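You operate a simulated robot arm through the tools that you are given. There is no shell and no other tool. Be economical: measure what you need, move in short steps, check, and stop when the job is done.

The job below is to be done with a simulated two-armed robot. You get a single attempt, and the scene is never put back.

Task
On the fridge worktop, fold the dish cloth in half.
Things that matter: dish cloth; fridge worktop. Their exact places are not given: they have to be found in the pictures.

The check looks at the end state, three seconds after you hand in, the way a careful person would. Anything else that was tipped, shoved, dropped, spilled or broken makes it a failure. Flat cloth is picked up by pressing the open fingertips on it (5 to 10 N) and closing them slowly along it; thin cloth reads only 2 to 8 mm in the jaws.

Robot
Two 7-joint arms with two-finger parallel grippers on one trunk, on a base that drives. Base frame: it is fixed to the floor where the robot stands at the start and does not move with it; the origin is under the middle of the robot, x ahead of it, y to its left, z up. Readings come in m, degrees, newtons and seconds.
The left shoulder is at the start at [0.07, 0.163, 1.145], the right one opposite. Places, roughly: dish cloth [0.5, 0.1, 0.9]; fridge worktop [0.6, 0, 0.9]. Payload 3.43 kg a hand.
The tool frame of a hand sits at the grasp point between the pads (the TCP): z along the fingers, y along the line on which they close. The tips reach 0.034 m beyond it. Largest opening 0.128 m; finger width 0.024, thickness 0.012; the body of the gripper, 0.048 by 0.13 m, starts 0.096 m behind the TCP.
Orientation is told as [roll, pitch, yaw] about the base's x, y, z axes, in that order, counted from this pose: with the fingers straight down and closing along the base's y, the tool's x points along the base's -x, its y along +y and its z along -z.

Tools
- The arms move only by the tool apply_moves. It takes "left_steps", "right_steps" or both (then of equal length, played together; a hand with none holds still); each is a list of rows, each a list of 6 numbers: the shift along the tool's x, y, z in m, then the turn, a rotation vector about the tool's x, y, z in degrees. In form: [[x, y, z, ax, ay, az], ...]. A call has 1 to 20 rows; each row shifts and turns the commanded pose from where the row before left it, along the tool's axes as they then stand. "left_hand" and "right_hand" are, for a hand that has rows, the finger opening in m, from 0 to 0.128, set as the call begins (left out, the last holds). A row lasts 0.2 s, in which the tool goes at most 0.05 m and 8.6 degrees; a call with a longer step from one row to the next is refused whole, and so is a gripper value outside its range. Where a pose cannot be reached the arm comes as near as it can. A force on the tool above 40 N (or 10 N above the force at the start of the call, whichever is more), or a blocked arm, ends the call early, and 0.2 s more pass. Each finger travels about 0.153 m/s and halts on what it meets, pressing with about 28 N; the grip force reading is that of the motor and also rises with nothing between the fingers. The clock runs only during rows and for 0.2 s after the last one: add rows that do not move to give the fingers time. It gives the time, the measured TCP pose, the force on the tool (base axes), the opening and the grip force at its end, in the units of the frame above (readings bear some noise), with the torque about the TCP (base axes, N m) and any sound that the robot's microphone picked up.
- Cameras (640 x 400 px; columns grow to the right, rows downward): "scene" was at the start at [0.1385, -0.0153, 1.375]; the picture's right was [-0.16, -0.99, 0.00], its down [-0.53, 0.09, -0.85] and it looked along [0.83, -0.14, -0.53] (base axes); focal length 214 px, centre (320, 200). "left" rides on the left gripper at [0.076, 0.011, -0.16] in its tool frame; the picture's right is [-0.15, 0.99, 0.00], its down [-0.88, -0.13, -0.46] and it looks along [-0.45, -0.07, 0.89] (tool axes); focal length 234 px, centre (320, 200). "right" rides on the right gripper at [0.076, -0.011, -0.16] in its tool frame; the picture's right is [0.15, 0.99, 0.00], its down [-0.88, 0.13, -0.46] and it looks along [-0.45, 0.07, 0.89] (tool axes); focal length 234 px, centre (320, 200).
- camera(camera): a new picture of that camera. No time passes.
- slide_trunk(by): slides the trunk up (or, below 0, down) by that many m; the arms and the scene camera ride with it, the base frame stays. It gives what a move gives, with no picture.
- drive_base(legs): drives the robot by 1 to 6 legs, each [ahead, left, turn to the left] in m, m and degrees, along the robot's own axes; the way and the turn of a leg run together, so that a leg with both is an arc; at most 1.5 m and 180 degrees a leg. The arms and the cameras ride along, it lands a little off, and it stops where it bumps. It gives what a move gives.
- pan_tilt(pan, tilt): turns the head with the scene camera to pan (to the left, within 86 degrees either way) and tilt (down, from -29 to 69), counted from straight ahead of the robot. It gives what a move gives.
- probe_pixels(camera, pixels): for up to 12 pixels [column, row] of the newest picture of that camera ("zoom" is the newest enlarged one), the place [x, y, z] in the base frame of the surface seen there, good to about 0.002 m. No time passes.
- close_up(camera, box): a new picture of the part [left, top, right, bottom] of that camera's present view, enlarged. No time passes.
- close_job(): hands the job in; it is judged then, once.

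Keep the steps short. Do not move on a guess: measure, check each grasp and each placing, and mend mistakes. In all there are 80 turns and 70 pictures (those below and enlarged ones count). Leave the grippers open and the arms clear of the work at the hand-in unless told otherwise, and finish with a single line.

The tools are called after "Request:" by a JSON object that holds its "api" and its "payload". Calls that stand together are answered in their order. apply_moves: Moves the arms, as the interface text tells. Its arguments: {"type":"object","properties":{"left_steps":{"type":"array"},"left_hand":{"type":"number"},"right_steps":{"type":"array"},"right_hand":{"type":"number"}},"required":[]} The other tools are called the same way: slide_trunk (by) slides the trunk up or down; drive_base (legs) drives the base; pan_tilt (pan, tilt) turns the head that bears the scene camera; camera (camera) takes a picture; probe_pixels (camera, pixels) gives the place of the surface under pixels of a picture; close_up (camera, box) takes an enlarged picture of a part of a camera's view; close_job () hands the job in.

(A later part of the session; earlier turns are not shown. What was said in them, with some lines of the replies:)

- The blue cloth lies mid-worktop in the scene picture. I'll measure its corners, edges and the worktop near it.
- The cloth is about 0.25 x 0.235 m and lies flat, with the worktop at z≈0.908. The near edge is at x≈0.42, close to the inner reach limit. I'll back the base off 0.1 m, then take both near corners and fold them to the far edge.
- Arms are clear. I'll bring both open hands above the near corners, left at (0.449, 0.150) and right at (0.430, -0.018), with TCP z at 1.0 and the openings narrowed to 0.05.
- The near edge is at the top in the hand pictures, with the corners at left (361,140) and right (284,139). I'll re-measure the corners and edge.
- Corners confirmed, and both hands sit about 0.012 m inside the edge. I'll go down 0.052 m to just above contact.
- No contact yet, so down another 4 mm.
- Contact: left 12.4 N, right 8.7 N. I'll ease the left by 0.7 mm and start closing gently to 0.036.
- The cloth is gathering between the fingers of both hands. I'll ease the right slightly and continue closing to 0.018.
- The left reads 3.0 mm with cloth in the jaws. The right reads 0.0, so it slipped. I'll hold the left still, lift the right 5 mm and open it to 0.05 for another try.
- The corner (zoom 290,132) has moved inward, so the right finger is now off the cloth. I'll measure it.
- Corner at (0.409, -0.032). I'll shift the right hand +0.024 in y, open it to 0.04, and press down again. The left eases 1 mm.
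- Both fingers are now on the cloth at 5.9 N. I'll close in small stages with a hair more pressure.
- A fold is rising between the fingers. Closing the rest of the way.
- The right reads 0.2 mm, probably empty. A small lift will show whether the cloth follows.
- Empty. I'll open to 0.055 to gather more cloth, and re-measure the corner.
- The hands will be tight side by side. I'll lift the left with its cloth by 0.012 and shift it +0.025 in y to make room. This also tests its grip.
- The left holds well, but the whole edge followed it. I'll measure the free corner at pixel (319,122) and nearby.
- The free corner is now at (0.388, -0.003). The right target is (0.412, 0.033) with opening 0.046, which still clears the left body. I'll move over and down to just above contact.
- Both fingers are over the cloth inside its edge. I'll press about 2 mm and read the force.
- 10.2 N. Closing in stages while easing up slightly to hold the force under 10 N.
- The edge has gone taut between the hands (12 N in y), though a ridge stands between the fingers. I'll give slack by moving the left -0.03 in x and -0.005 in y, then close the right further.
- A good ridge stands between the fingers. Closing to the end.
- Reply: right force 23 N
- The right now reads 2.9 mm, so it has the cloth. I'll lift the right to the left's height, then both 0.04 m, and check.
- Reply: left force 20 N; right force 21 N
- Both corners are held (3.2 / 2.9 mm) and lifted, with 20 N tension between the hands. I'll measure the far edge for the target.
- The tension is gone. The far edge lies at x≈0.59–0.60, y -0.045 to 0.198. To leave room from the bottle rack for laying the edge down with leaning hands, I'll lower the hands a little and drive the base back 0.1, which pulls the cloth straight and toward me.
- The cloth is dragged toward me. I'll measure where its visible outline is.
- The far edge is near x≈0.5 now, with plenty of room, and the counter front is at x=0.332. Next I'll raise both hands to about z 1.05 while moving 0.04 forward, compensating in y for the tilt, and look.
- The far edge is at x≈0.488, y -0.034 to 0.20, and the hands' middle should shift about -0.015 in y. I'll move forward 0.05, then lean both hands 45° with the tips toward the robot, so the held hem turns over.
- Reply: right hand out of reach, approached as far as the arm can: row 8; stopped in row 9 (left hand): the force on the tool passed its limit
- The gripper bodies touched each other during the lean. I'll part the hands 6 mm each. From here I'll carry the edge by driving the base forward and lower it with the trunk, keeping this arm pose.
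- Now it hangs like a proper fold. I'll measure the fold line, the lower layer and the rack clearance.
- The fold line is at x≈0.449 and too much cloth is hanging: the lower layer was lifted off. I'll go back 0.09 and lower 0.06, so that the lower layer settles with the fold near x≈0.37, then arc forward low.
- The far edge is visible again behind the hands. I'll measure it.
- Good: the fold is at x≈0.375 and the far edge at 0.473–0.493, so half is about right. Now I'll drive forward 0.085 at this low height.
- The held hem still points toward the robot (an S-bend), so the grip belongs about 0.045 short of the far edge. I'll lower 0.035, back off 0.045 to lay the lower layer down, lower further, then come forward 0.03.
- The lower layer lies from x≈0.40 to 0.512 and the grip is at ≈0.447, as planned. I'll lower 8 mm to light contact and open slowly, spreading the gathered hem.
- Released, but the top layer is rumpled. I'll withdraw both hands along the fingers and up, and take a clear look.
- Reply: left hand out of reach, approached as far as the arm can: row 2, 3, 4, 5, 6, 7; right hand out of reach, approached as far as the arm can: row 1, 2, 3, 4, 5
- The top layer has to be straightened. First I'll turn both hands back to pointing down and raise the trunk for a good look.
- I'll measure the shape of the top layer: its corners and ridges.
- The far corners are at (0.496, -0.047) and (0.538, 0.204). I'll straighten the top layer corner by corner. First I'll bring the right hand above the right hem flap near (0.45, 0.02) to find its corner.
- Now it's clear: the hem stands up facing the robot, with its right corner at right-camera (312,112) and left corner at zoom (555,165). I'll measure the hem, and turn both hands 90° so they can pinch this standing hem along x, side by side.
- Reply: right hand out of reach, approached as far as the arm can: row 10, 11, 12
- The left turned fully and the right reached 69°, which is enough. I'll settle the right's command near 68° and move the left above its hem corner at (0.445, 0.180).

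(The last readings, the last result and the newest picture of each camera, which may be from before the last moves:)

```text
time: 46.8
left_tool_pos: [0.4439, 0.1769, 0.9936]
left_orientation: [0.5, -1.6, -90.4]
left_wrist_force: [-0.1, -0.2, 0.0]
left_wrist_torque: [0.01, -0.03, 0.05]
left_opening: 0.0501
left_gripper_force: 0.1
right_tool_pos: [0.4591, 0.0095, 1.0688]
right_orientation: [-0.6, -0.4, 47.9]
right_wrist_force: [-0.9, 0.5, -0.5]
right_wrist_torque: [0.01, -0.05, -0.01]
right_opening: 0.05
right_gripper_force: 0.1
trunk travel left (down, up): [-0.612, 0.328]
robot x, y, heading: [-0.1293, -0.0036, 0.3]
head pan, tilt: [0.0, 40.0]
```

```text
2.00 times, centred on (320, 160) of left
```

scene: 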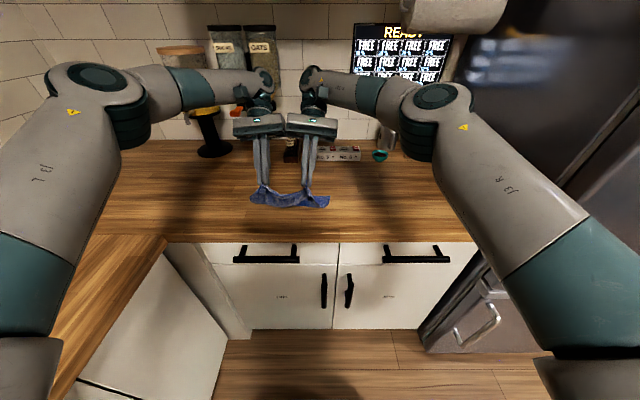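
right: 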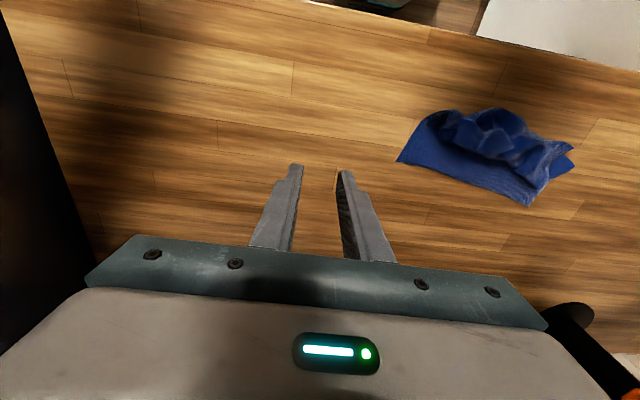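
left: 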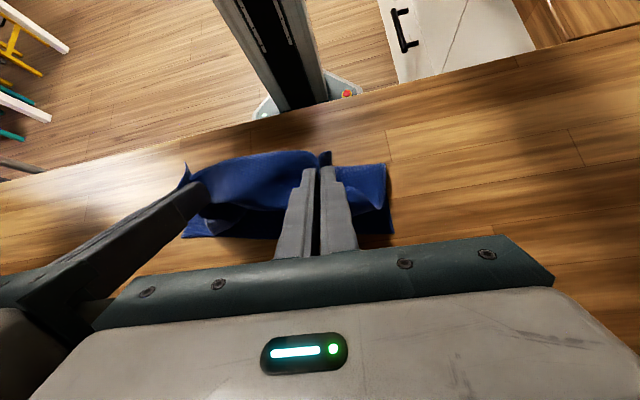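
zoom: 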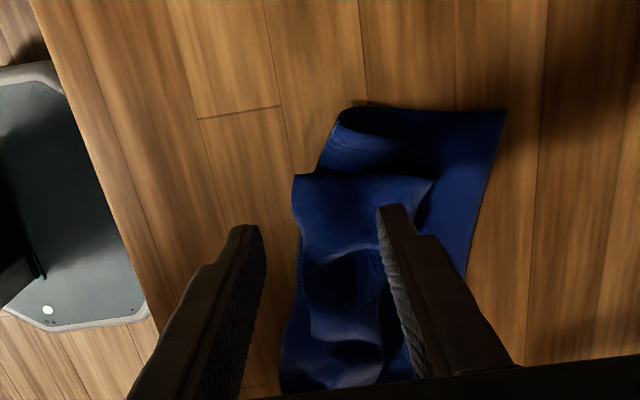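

The left hem corner shows at zoom (293,176), overhanging bare table on the robot side, so the near finger can go down beside it. I'll lower the left 0.044 and watch the force.

Request:
{"api": "apply_moves", "payload": {"left_steps": [[0, 0, 0.02, 0, 0, 0], [0, 0, 0.015, 0, 0, 0], [0, 0, 0.006, 0, 0, 0], [0, 0, 0.003, 0, 0, 0], [0, 0, 0, 0, 0, 0]]}}

Request:
{"api": "apply_moves", "payload": {"left_steps": [[0, 0, 0, 0, 0, 0], [0, 0, 0, 0, 0, 0]], "left_hand": 0.025}}

Request:
{"api": "apply_moves", "payload": {"left_steps": [[0, 0, 0, 0, 0, 0], [0, 0, 0, 0, 0, 0]], "left_hand": 0.0}}

Request:
{"api": "close_up", "payload": {"camera": "left", "box": [160, 60, 480, 260]}}

```text
time: 48.0
left_tool_pos: [0.4455, 0.1763, 0.9485]
left_orientation: [0.5, -1.7, -90.4]
left_wrist_force: [-0.3, 0.5, 1.9]
left_wrist_torque: [0.01, -0.03, -0.03]
left_opening: 0.0498
left_gripper_force: 0.0
right_tool_pos: [0.4595, 0.0101, 1.0693]
right_orientation: [-0.6, -0.4, 47.8]
right_wrist_force: [-1.1, 0.7, -0.4]
right_wrist_torque: [0.04, -0.01, 0.03]
right_opening: 0.05
right_gripper_force: 0.1
trunk travel left (down, up): [-0.612, 0.328]
robot x, y, heading: [-0.1331, 0.0022, 0.2]
head pan, tilt: [0.0, 40.0]
```

```text
time: 48.5
left_tool_pos: [0.4456, 0.1748, 0.9486]
left_orientation: [0.5, -1.5, -90.4]
left_wrist_force: [0.2, 0.5, 1.7]
left_wrist_torque: [0.0, -0.03, -0.02]
left_opening: 0.0247
left_gripper_force: 0.1
right_tool_pos: [0.4586, 0.0102, 1.0679]
right_orientation: [-0.6, -0.5, 48.0]
right_wrist_force: [-0.6, -0.4, 0.7]
right_wrist_torque: [0.03, -0.02, 0.0]
right_opening: 0.05
right_gripper_force: 0.0
trunk travel left (down, up): [-0.612, 0.328]
robot x, y, heading: [-0.1296, 0.0019, 0.1]
head pan, tilt: [0.0, 40.0]
```

```text
time: 49.1
left_tool_pos: [0.4466, 0.1753, 0.9488]
left_orientation: [0.6, -1.6, -90.5]
left_wrist_force: [-1.7, -0.1, 2.6]
left_wrist_torque: [0.03, 0.0, 0.01]
left_opening: 0.0137
left_gripper_force: 28.2
right_tool_pos: [0.4589, 0.0108, 1.0701]
right_orientation: [-0.6, -0.5, 47.9]
right_wrist_force: [0.3, -0.1, -0.3]
right_wrist_torque: [0.0, 0.03, -0.01]
right_opening: 0.0497
right_gripper_force: 0.0
trunk travel left (down, up): [-0.612, 0.328]
robot x, y, heading: [-0.135, -0.0014, 0.0]
head pan, tilt: [0.0, 40.0]
```

```text
2.00 times, centred on (320, 160) of left
```

zoom: 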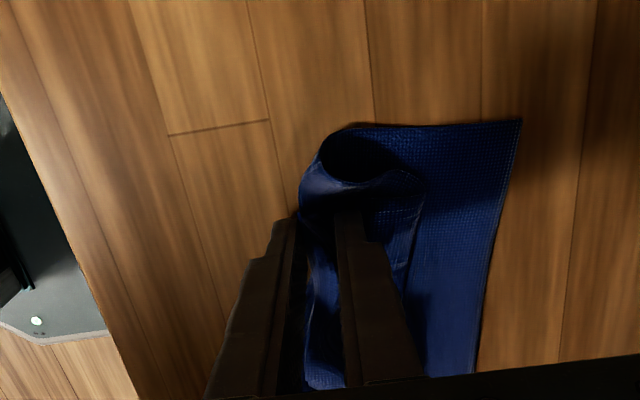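

It reads 13.7 mm, so several layers are in the jaws. I'll open, raise 15 mm and look, in order to take only the hem.

Request:
{"api": "apply_moves", "payload": {"left_steps": [[0, 0, 0, 0, 0, 0], [0, 0, -0.008, 0, 0, 0], [0, 0, -0.012, 0, 0, 0], [0, 0, -0.03, 0, 0, 0], [0, 0, -0.03, 0, 0, 0], [0, 0, 0, 0, 0, 0]], "left_hand": 0.06}}

Request:
{"api": "close_up", "payload": {"camera": "left", "box": [200, 60, 440, 210]}}

Request:
{"api": "probe_pixels", "payload": {"camera": "zoom", "pixels": [[240, 180], [300, 180], [260, 230], [330, 230], [300, 130], [400, 180], [280, 280], [340, 280], [250, 140], [370, 150]]}}

```text
time: 50.5
left_tool_pos: [0.4443, 0.1772, 1.027]
left_orientation: [0.4, -1.5, -90.4]
left_wrist_force: [-0.4, -0.6, -0.7]
left_wrist_torque: [-0.05, 0.02, 0.01]
left_opening: 0.0601
left_gripper_force: 0.1
right_tool_pos: [0.46, 0.0102, 1.0685]
right_orientation: [-0.5, -0.4, 47.9]
right_wrist_force: [-0.1, 0.1, 0.7]
right_wrist_torque: [0.03, 0.02, 0.04]
right_opening: 0.05
right_gripper_force: 0.0
trunk travel left (down, up): [-0.612, 0.328]
robot x, y, heading: [-0.1327, -0.0018, -0.1]
head pan, tilt: [0.0, 40.0]
```

```text
2.67 times, centred on (320, 135) of left
```

zoom: 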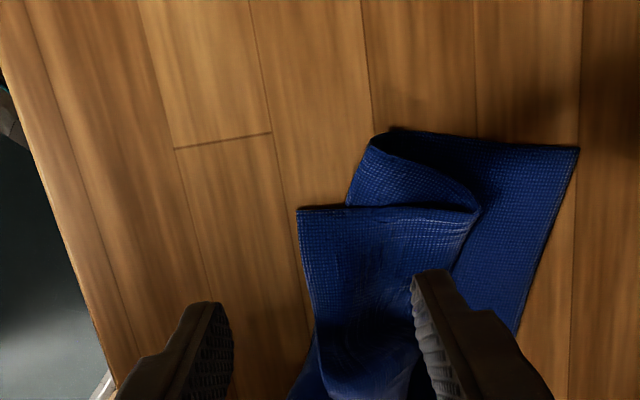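

```text
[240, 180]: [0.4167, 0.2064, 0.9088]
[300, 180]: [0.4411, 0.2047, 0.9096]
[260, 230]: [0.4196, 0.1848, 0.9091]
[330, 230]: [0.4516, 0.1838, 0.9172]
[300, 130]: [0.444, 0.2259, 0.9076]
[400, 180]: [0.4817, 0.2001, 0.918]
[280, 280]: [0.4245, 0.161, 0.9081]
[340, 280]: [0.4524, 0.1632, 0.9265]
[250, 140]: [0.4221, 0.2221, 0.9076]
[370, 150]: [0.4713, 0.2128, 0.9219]
```

Very clear now: the left flap lies flat with its hem corner at zoom (298,208), about (0.437, 0.193), overhanging bare table. The fold is just inside, at x≈0.46. I'll pinch only the hem: opening 0.03, centred at x=0.436, lowered to contact.

Request:
{"api": "apply_moves", "payload": {"left_steps": [[0, -0.008, 0.03, 0, 0, 0], [0, 0, 0.03, 0, 0, 0], [0, 0, 0.014, 0, 0, 0], [0, 0, 0.004, 0, 0, 0], [0, 0, 0.002, 0, 0, 0], [0, 0, 0, 0, 0, 0]], "left_hand": 0.03}}

```text
time: 52.0
left_tool_pos: [0.4375, 0.176, 0.9488]
left_orientation: [0.6, -1.6, -90.3]
left_wrist_force: [-0.4, 0.1, -0.3]
left_wrist_torque: [-0.01, 0.02, -0.02]
left_opening: 0.0298
left_gripper_force: 0.1
right_tool_pos: [0.4579, 0.0097, 1.0692]
right_orientation: [-0.6, -0.5, 47.8]
right_wrist_force: [0.0, -0.4, -0.7]
right_wrist_torque: [0.01, 0.0, -0.01]
right_opening: 0.0501
right_gripper_force: 0.0
trunk travel left (down, up): [-0.612, 0.328]
robot x, y, heading: [-0.1368, -0.0012, 0.0]
head pan, tilt: [0.0, 40.0]
```

No contact yet. I'll go down 3 mm more, then close.

Request:
{"api": "apply_moves", "payload": {"left_steps": [[0, 0, 0.0015, 0, 0, 0], [0, 0, 0.0015, 0, 0, 0], [0, 0, 0, 0, 0, 0]]}}

Request:
{"api": "apply_moves", "payload": {"left_steps": [[0, 0, 0, 0, 0, 0], [0, 0, 0, 0, 0, 0]], "left_hand": 0.014}}

Request:
{"api": "apply_moves", "payload": {"left_steps": [[0, 0, 0, 0, 0, 0], [0, 0, 0, 0, 0, 0]], "left_hand": 0.0}}

```text
time: 52.8
left_tool_pos: [0.4373, 0.1743, 0.9458]
left_orientation: [0.6, -1.5, -90.4]
left_wrist_force: [1.1, 0.5, 11.1]
left_wrist_torque: [0.06, -0.31, -0.04]
left_opening: 0.0307
left_gripper_force: 0.8
right_tool_pos: [0.4595, 0.0097, 1.0684]
right_orientation: [-0.6, -0.4, 47.9]
right_wrist_force: [-0.3, -0.5, 0.5]
right_wrist_torque: [0.0, 0.0, 0.02]
right_opening: 0.0501
right_gripper_force: 0.1
trunk travel left (down, up): [-0.612, 0.328]
robot x, y, heading: [-0.1345, 0.0014, 0.0]
head pan, tilt: [0.0, 40.0]
```

```text
time: 53.4
left_tool_pos: [0.4374, 0.175, 0.9463]
left_orientation: [0.6, -1.6, -90.4]
left_wrist_force: [0.0, 0.8, 14.8]
left_wrist_torque: [0.12, -0.22, 0.01]
left_opening: 0.0138
left_gripper_force: 0.0
right_tool_pos: [0.4576, 0.01, 1.0694]
right_orientation: [-0.6, -0.5, 47.9]
right_wrist_force: [0.2, -0.4, 0.7]
right_wrist_torque: [0.02, -0.03, 0.0]
right_opening: 0.05
right_gripper_force: 0.0
trunk travel left (down, up): [-0.612, 0.328]
robot x, y, heading: [-0.1314, 0.0016, 0.2]
head pan, tilt: [0.0, 40.0]
```

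```text
time: 54.0
left_tool_pos: [0.4371, 0.177, 0.9461]
left_orientation: [0.7, -1.4, -90.4]
left_wrist_force: [3.1, 2.2, 18.9]
left_wrist_torque: [0.21, -0.31, -0.05]
left_opening: 0.0018
left_gripper_force: 27.8
right_tool_pos: [0.4581, 0.0099, 1.0693]
right_orientation: [-0.6, -0.5, 48.0]
right_wrist_force: [0.4, 1.1, -1.5]
right_wrist_torque: [-0.01, 0.0, 0.04]
right_opening: 0.0501
right_gripper_force: 0.0
trunk travel left (down, up): [-0.612, 0.328]
robot x, y, heading: [-0.1324, -0.0012, 0.2]
head pan, tilt: [0.0, 40.0]
```

It reads 1.8 mm, about one layer of hem. I'll lift 0.05 while moving 0.03 in +x and look.

Request:
{"api": "apply_moves", "payload": {"left_steps": [[0, 0, -0.008, 0, 0, 0], [0, 0, -0.012, 0, 0, 0], [0, 0.01, -0.015, 0, 0, 0], [0, 0.02, -0.015, 0, 0, 0], [0, 0, 0, 0, 0, 0]]}}

Request:
{"api": "close_up", "payload": {"camera": "left", "box": [200, 60, 440, 210]}}

```text
time: 55.1
left_tool_pos: [0.4677, 0.1763, 0.9957]
left_orientation: [0.4, -1.4, -90.4]
left_wrist_force: [-0.4, 0.8, -1.2]
left_wrist_torque: [0.05, -0.02, 0.01]
left_opening: 0.0016
left_gripper_force: 28.0
right_tool_pos: [0.4586, 0.0102, 1.069]
right_orientation: [-0.6, -0.6, 48.0]
right_wrist_force: [-0.6, 0.3, 0.1]
right_wrist_torque: [-0.01, -0.02, 0.02]
right_opening: 0.0498
right_gripper_force: 0.1
trunk travel left (down, up): [-0.612, 0.328]
robot x, y, heading: [-0.1346, 0.0, -0.1]
head pan, tilt: [0.0, 40.0]
```

```text
2.67 times, centred on (320, 135) of left
```

zoom: 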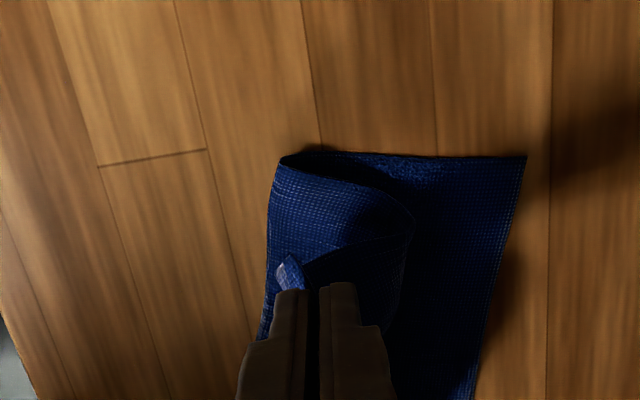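

The hem corner is in the jaws (light tip at zoom (290,270)). I'll measure the lower layer's far-left corner and fold.

Request:
{"api": "probe_pixels", "payload": {"camera": "zoom", "pixels": [[522, 161], [500, 260], [480, 340], [282, 165], [268, 230], [264, 310], [340, 190], [405, 215]]}}

```text
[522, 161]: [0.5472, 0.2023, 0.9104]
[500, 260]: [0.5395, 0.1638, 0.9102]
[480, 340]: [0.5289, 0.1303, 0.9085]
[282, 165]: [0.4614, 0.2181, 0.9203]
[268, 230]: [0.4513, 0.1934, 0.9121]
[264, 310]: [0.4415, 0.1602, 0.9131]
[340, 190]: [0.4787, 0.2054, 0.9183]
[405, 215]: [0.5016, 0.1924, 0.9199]
```

The target corner is (0.547, 0.202). I'll carry the hem forward 0.08 (slightly past, to pull the S out) and lower it to near the cloth, keeping hold.

Request:
{"api": "apply_moves", "payload": {"left_steps": [[0, 0.02, 0, 0, 0, 0], [0, 0.02, 0, 0, 0, 0], [0, 0.02, 0.01, 0, 0, 0], [0.003, 0.018, 0.012, 0, 0, 0], [0, 0, 0.012, 0, 0, 0], [0, 0, 0.006, 0, 0, 0], [0, 0, 0, 0, 0, 0]]}}

Request:
{"api": "close_up", "payload": {"camera": "left", "box": [160, 60, 440, 235]}}

Request:
{"api": "close_up", "payload": {"camera": "right", "box": [220, 60, 540, 260]}}

```text
time: 56.8
left_tool_pos: [0.5461, 0.1793, 0.9572]
left_orientation: [0.4, -1.6, -90.4]
left_wrist_force: [0.2, -0.2, 0.0]
left_wrist_torque: [0.04, -0.01, 0.01]
left_opening: 0.0017
left_gripper_force: 27.9
right_tool_pos: [0.4592, 0.0102, 1.0678]
right_orientation: [-0.6, -0.5, 47.9]
right_wrist_force: [0.7, 0.2, 0.3]
right_wrist_torque: [0.0, -0.03, 0.02]
right_opening: 0.0498
right_gripper_force: 0.1
trunk travel left (down, up): [-0.612, 0.328]
robot x, y, heading: [-0.1359, 0.0013, 0.5]
head pan, tilt: [0.0, 40.0]
```

```text
2.29 times, centred on (300, 148) of left
```

zoom: 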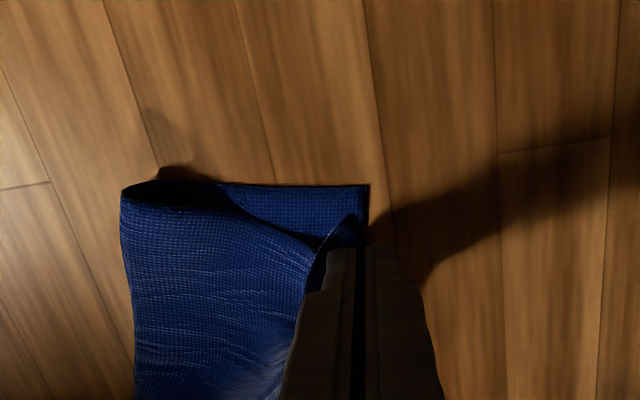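

```text
2.00 times, centred on (380, 160) of right
```

zoom: 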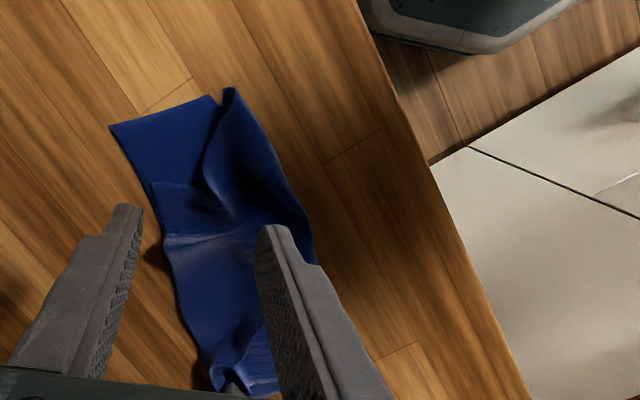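

Excellent: the left hem is flipped to the far edge. Now the right corner. I'll measure points and look closer.

Request:
{"api": "close_up", "payload": {"camera": "right", "box": [265, 95, 393, 175]}}

Request:
{"api": "probe_pixels", "payload": {"camera": "zoom", "pixels": [[30, 80], [250, 20], [125, 230], [200, 245], [270, 270], [160, 330], [300, 60], [240, 200], [330, 280], [220, 300], [420, 250], [300, 300]]}}

```text
5.00 times, centred on (329, 135) of right
```

zoom: 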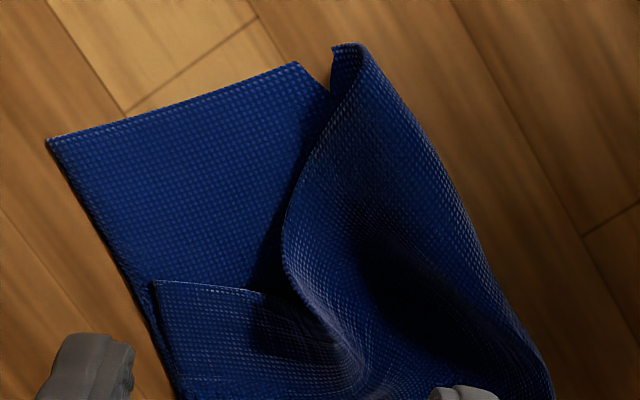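

```text
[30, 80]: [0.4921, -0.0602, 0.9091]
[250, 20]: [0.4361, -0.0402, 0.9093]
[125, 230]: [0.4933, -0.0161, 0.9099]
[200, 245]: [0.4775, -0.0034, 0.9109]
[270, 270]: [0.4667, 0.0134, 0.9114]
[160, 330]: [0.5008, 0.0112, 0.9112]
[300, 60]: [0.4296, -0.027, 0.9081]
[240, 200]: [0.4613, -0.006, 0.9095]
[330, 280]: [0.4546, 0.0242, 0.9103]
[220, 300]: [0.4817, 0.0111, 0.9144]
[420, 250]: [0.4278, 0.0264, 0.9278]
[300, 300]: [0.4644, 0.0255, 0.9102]
```

The right hem corner is at zoom (153,283), about (0.497, 0.0). It is already flipped to the far edge but needs pulling about 0.045 toward -y. I'll turn the right hand to yaw ≈ -9° (parallel to the edge) and come down over (0.488, 0.038) with opening 0.045.

Request:
{"api": "apply_moves", "payload": {"right_steps": [[0, 0, 0, 0, 0, 8.15], [0, 0, 0, 0, 0, 8.15], [0, 0, 0, 0, 0, 8.15], [0, 0, 0, 0, 0, 8.15], [0, 0, 0, 0, 0, 8.15], [0, 0, 0, 0, 0, 8.15], [0, 0, 0, 0, 0, 8.15], [-0.012, 0.016, 0.03, 0, 0, 0], [-0.0123, 0.0162, 0.03, 0, 0, 0], [0, 0, 0.03, 0, 0, 0], [0, 0, 0.02, 0, 0, 0], [0, 0, 0, 0, 0, 0]], "right_hand": 0.045}}

Request:
{"api": "close_up", "payload": {"camera": "right", "box": [200, 80, 440, 230]}}

```text
time: 59.4
left_tool_pos: [0.5445, 0.1773, 0.957]
left_orientation: [0.5, -1.5, -90.4]
left_wrist_force: [0.8, -1.2, -0.5]
left_wrist_torque: [0.0, 0.0, 0.0]
left_opening: 0.0014
left_gripper_force: 28.2
right_tool_pos: [0.4903, 0.0382, 0.9578]
right_orientation: [0.1, -0.7, -9.1]
right_wrist_force: [0.9, -0.2, 0.3]
right_wrist_torque: [0.01, 0.02, 0.01]
right_opening: 0.0451
right_gripper_force: 0.0
trunk travel left (down, up): [-0.612, 0.328]
robot x, y, heading: [-0.1355, 0.0, -0.1]
head pan, tilt: [0.0, 40.0]
```

```text
2.67 times, centred on (320, 155) of right
```

zoom: 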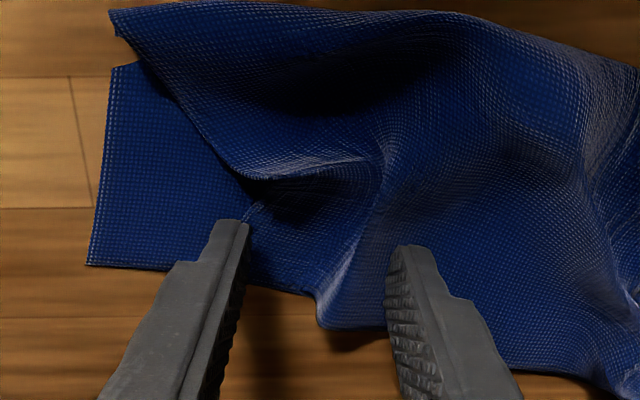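

There's already a small ridge of top cloth between the fingers. I'll lower to light contact and close slowly.

Request:
{"api": "apply_moves", "payload": {"right_steps": [[0, 0, 0.006, 0, 0, 0], [0, 0, 0.003, 0, 0, 0], [0, 0, 0.0015, 0, 0, 0], [0, 0, 0, 0, 0, 0]]}}

Request:
{"api": "apply_moves", "payload": {"right_steps": [[0, 0, 0, 0, 0, 0], [0, 0, 0, 0, 0, 0]], "right_hand": 0.025}}

Request:
{"api": "apply_moves", "payload": {"right_steps": [[0, 0, 0, 0, 0, 0], [0, 0, 0, 0, 0, 0]], "right_hand": 0.0}}

Request:
{"api": "close_up", "payload": {"camera": "right", "box": [200, 80, 440, 230]}}

```text
time: 60.4
left_tool_pos: [0.5459, 0.1786, 0.9565]
left_orientation: [0.5, -1.6, -90.5]
left_wrist_force: [0.9, -0.1, -0.2]
left_wrist_torque: [0.03, 0.03, -0.03]
left_opening: 0.0018
left_gripper_force: 28.0
right_tool_pos: [0.4896, 0.038, 0.9485]
right_orientation: [0.1, -0.7, -9.1]
right_wrist_force: [-0.5, 0.0, 1.1]
right_wrist_torque: [0.04, -0.01, -0.02]
right_opening: 0.0452
right_gripper_force: 0.1
trunk travel left (down, up): [-0.612, 0.328]
robot x, y, heading: [-0.1376, 0.0012, -0.0]
head pan, tilt: [0.0, 40.0]
```

```text
time: 61.0
left_tool_pos: [0.5471, 0.1786, 0.9571]
left_orientation: [0.5, -1.5, -90.4]
left_wrist_force: [0.1, 0.4, -0.4]
left_wrist_torque: [0.0, 0.01, 0.0]
left_opening: 0.0013
left_gripper_force: 28.6
right_tool_pos: [0.4895, 0.0388, 0.948]
right_orientation: [0.1, -0.7, -9.1]
right_wrist_force: [0.1, 1.1, -0.4]
right_wrist_torque: [0.01, 0.03, -0.02]
right_opening: 0.0251
right_gripper_force: 0.0
trunk travel left (down, up): [-0.612, 0.328]
robot x, y, heading: [-0.132, 0.0025, 0.2]
head pan, tilt: [0.0, 40.0]
```

```text
time: 61.5
left_tool_pos: [0.5457, 0.1774, 0.9569]
left_orientation: [0.4, -1.6, -90.5]
left_wrist_force: [-2.0, -7.7, -2.5]
left_wrist_torque: [-0.18, 0.05, -0.08]
left_opening: 0.0017
left_gripper_force: 28.5
right_tool_pos: [0.4893, 0.039, 0.949]
right_orientation: [0.1, -0.9, -9.1]
right_wrist_force: [2.9, 8.8, 3.0]
right_wrist_torque: [0.3, -0.13, 0.04]
right_opening: 0.0025
right_gripper_force: 28.2
trunk travel left (down, up): [-0.612, 0.328]
robot x, y, heading: [-0.132, -0.0022, 0.1]
head pan, tilt: [0.0, 40.0]
```

```text
2.67 times, centred on (320, 155) of right
```

zoom: 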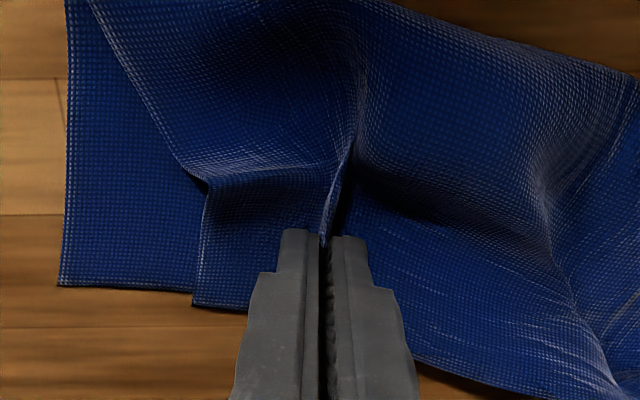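

Held (2.5 mm), and the hem is taut between the hands (8 N). The remaining slack is in the pinched ridge. I'll press lightly, then open while shifting the hand -y, so the inner finger stays and the outer one spreads the flap outward.

Request:
{"api": "apply_moves", "payload": {"right_steps": [[0, 0, 0.0015, 0, 0, 0], [0, 0, 0.0015, 0, 0, 0], [0, 0, 0, 0, 0, 0]]}}

Request:
{"api": "apply_moves", "payload": {"right_steps": [[0, -0.02, 0, 0, 0, 0], [0, -0.008, 0, 0, 0, 0], [0, 0, 0, 0, 0, 0]], "right_hand": 0.055}}

Request:
{"api": "close_up", "payload": {"camera": "right", "box": [200, 80, 440, 230]}}

```text
time: 62.4
left_tool_pos: [0.5442, 0.1788, 0.9574]
left_orientation: [0.5, -1.6, -90.6]
left_wrist_force: [-4.1, -9.2, -1.6]
left_wrist_torque: [-0.19, 0.11, -0.06]
left_opening: 0.0017
left_gripper_force: 28.4
right_tool_pos: [0.4881, 0.0399, 0.9485]
right_orientation: [0.2, -0.9, -9.1]
right_wrist_force: [9.0, 11.3, 20.7]
right_wrist_torque: [0.36, -0.3, 0.07]
right_opening: 0.0029
right_gripper_force: 27.8
trunk travel left (down, up): [-0.612, 0.328]
robot x, y, heading: [-0.1358, 0.0, 0.2]
head pan, tilt: [0.0, 40.0]
```

```text
time: 63.1
left_tool_pos: [0.5449, 0.1791, 0.9571]
left_orientation: [0.5, -1.6, -90.6]
left_wrist_force: [-3.3, -7.6, -2.4]
left_wrist_torque: [-0.14, 0.06, -0.04]
left_opening: 0.0015
left_gripper_force: 28.3
right_tool_pos: [0.4844, 0.0107, 0.9466]
right_orientation: [0.1, -0.7, -9.2]
right_wrist_force: [1.8, 10.2, 14.0]
right_wrist_torque: [0.24, -0.1, 0.01]
right_opening: 0.0533
right_gripper_force: 0.0
trunk travel left (down, up): [-0.612, 0.328]
robot x, y, heading: [-0.1344, 0.0006, 0.2]
head pan, tilt: [0.0, 40.0]
```

```text
2.67 times, centred on (320, 155) of right
```

zoom: 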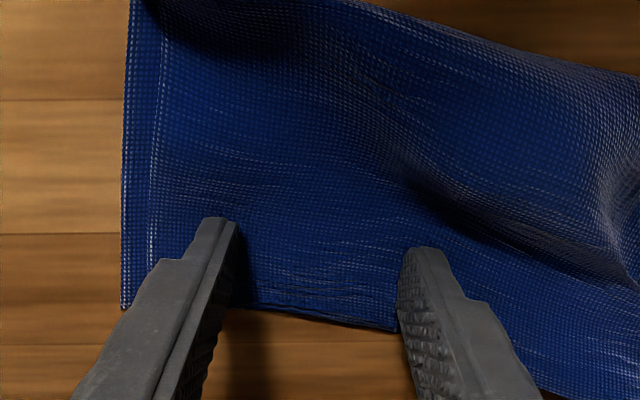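

Excellent: the right corner is now spread and nearly aligned with the layer below. I'll lift the right hand away, and lower the left to lay its hem down.

Request:
{"api": "apply_moves", "payload": {"right_steps": [[0, 0, -0.01, 0, 0, 0], [0, 0, -0.03, 0, 0, 0], [0, 0, -0.04, 0, 0, 0], [0, -0.03, -0.03, 0, 0, 0], [0, -0.04, 0, 0, 0, 0], [0, -0.04, 0, 0, 0, 0]], "left_steps": [[0, 0, 0.003, 0, 0, 0], [0, 0, 0.003, 0, 0, 0], [0, 0, 0.002, 0, 0, 0], [0, 0, 0, 0, 0, 0], [0, 0, 0, 0, 0, 0], [0, 0, 0, 0, 0, 0]]}}

Request:
{"api": "close_up", "payload": {"camera": "left", "box": [200, 80, 440, 230]}}

```text
time: 64.5
left_tool_pos: [0.5447, 0.1771, 0.949]
left_orientation: [0.6, -1.5, -90.4]
left_wrist_force: [0.7, -1.0, -0.2]
left_wrist_torque: [0.01, -0.02, 0.02]
left_opening: 0.0014
left_gripper_force: 27.7
right_tool_pos: [0.4636, -0.1008, 1.0585]
right_orientation: [0.1, -0.7, -9.1]
right_wrist_force: [-0.3, -0.4, -0.4]
right_wrist_torque: [0.0, 0.0, -0.01]
right_opening: 0.0551
right_gripper_force: 0.0
trunk travel left (down, up): [-0.612, 0.328]
robot x, y, heading: [-0.1289, 0.0026, 0.2]
head pan, tilt: [0.0, 40.0]
```

```text
2.67 times, centred on (320, 155) of left
```

zoom: 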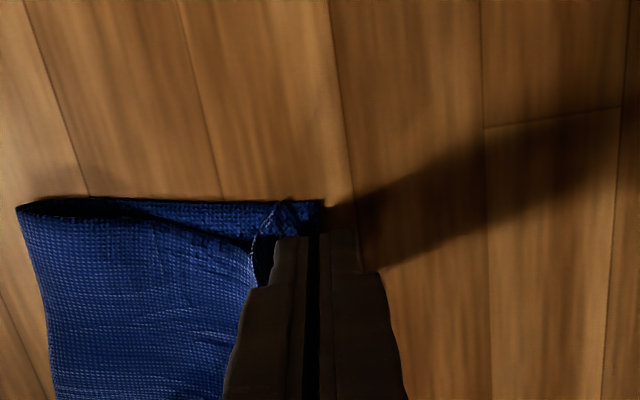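

The left hem stands upright in the jaws at the far edge. I'll open while shifting +x, so that the near finger tips the hem forward, then lift clear.

Request:
{"api": "apply_moves", "payload": {"left_steps": [[0, 0.008, 0, 0, 0, 0], [0, 0.008, 0, 0, 0, 0], [0, 0, 0, 0, 0, 0], [0, 0.003, -0.008, 0, 0, 0], [0, 0, -0.02, 0, 0, 0], [0, 0, -0.04, 0, 0, 0], [0.03, 0, -0.03, 0, 0, 0], [0.04, 0, 0, 0, 0, 0], [0, 0, 0, 0, 0, 0]], "left_hand": 0.025}}

Request:
{"api": "close_up", "payload": {"camera": "scene", "box": [220, 130, 380, 230]}}

Request:
{"api": "close_up", "payload": {"camera": "left", "box": [160, 80, 480, 280]}}

```text
time: 66.5
left_tool_pos: [0.5641, 0.2506, 1.0456]
left_orientation: [0.4, -1.4, -90.5]
left_wrist_force: [-0.8, -0.3, 0.1]
left_wrist_torque: [0.01, -0.01, -0.01]
left_opening: 0.0248
left_gripper_force: 0.0
right_tool_pos: [0.465, -0.0995, 1.057]
right_orientation: [0.1, -0.7, -9.0]
right_wrist_force: [0.5, 0.0, 0.1]
right_wrist_torque: [0.02, -0.01, -0.02]
right_opening: 0.0549
right_gripper_force: 0.0
trunk travel left (down, up): [-0.612, 0.328]
robot x, y, heading: [-0.1346, -0.0007, 0.2]
head pan, tilt: [0.0, 40.0]
```

```text
4.00 times, centred on (300, 180) of scene
```

zoom: 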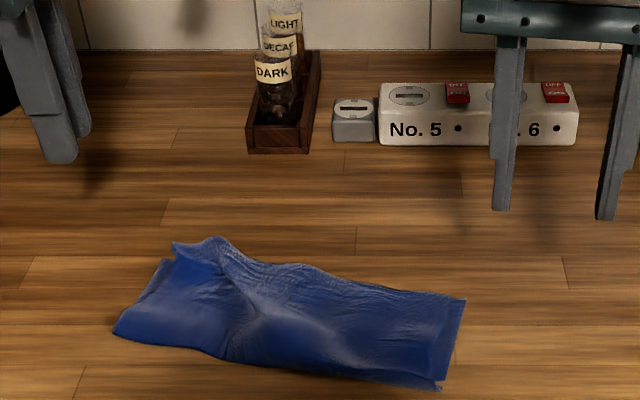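

```text
2.00 times, centred on (320, 180) of left
```

zoom: 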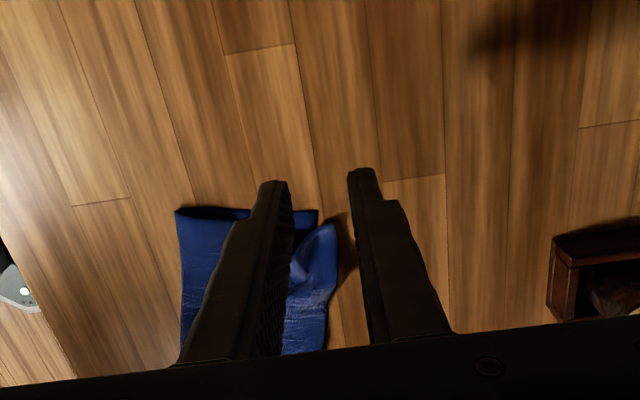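

It's now a clear half fold. I'll measure the remaining bump and misalignment at the left far corner.

Request:
{"api": "probe_pixels", "payload": {"camera": "zoom", "pixels": [[314, 214], [332, 230], [318, 245], [305, 265], [325, 340], [185, 215], [240, 213], [300, 300]]}}

Request:
{"api": "close_up", "payload": {"camera": "right", "box": [300, 60, 620, 260]}}

Request:
{"api": "probe_pixels", "payload": {"camera": "zoom", "pixels": [[100, 100], [200, 100], [300, 100], [400, 100], [100, 160], [200, 160], [300, 160], [400, 160], [200, 220], [300, 220], [400, 220], [500, 220]]}}

```text
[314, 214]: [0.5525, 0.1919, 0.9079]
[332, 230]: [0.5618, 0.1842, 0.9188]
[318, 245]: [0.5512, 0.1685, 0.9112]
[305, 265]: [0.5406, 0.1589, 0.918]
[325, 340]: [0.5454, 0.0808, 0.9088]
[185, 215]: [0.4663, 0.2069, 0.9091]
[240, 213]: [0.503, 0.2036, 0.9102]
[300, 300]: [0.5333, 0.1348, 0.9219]
```

```text
2.00 times, centred on (460, 160) of right
```

zoom: 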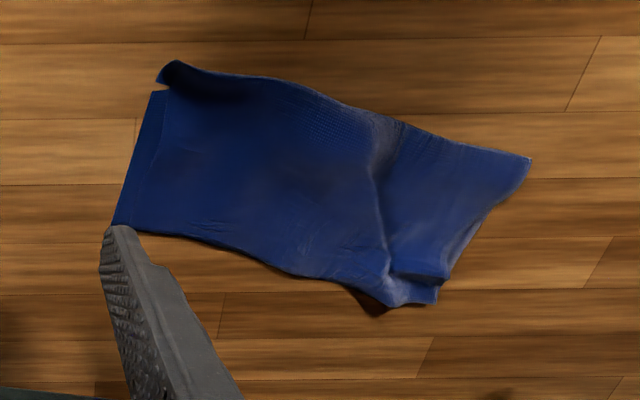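

```text
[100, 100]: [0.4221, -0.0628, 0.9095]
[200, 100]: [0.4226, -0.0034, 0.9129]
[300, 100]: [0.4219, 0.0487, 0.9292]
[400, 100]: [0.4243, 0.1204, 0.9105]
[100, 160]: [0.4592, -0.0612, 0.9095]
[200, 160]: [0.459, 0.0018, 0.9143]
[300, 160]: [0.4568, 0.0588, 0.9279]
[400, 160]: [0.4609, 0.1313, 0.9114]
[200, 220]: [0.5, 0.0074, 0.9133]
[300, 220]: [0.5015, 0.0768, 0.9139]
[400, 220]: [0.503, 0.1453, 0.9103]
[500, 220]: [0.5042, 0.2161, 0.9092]
```

The two layers match within about 1 cm at the corners, the fold runs straight along the near side, and nothing else has moved. I'll raise both hands clear with the grippers open.

Request:
{"api": "apply_moves", "payload": {"left_steps": [[0.02, 0, -0.03, 0, 0, 0], [0.03, 0, -0.03, 0, 0, 0], [0.03, 0, -0.03, 0, 0, 0], [0, 0, 0, 0, 0, 0]], "right_steps": [[0, -0.01, -0.03, 0, 0, 0], [0, -0.03, -0.03, 0, 0, 0], [0, -0.03, -0.03, 0, 0, 0], [0, 0, 0, 0, 0, 0]], "left_hand": 0.1, "right_hand": 0.1}}

Request:
{"api": "camera", "payload": {"camera": "scene"}}

```text
time: 67.5
left_tool_pos: [0.5626, 0.3338, 1.1338]
left_orientation: [0.4, -1.7, -90.4]
left_wrist_force: [0.1, -0.2, 0.2]
left_wrist_torque: [0.0, 0.05, -0.03]
left_opening: 0.0998
left_gripper_force: 0.0
right_tool_pos: [0.4543, -0.1669, 1.1462]
right_orientation: [0.1, -0.6, -9.0]
right_wrist_force: [0.4, -0.4, 0.3]
right_wrist_torque: [0.02, 0.05, 0.0]
right_opening: 0.1
right_gripper_force: 0.0
trunk travel left (down, up): [-0.612, 0.328]
robot x, y, heading: [-0.1348, 0.0019, 0.2]
head pan, tilt: [0.0, 40.0]
```

```text
2 pictures are left
```

scene: 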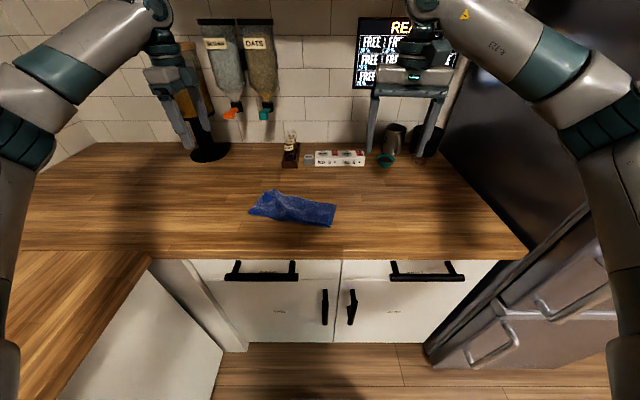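

The cloth is folded in half on the worktop, the arms are clear, the grippers are open and everything else is in place. Handing in.

Request:
{"api": "close_job", "payload": {}}

```text
The job is handed in.
```

The dish cloth is folded in half on the fridge worktop, with its corners matching to about 1 cm, a slight ridge left in the top layer, nothing else disturbed, and both grippers open and clear.
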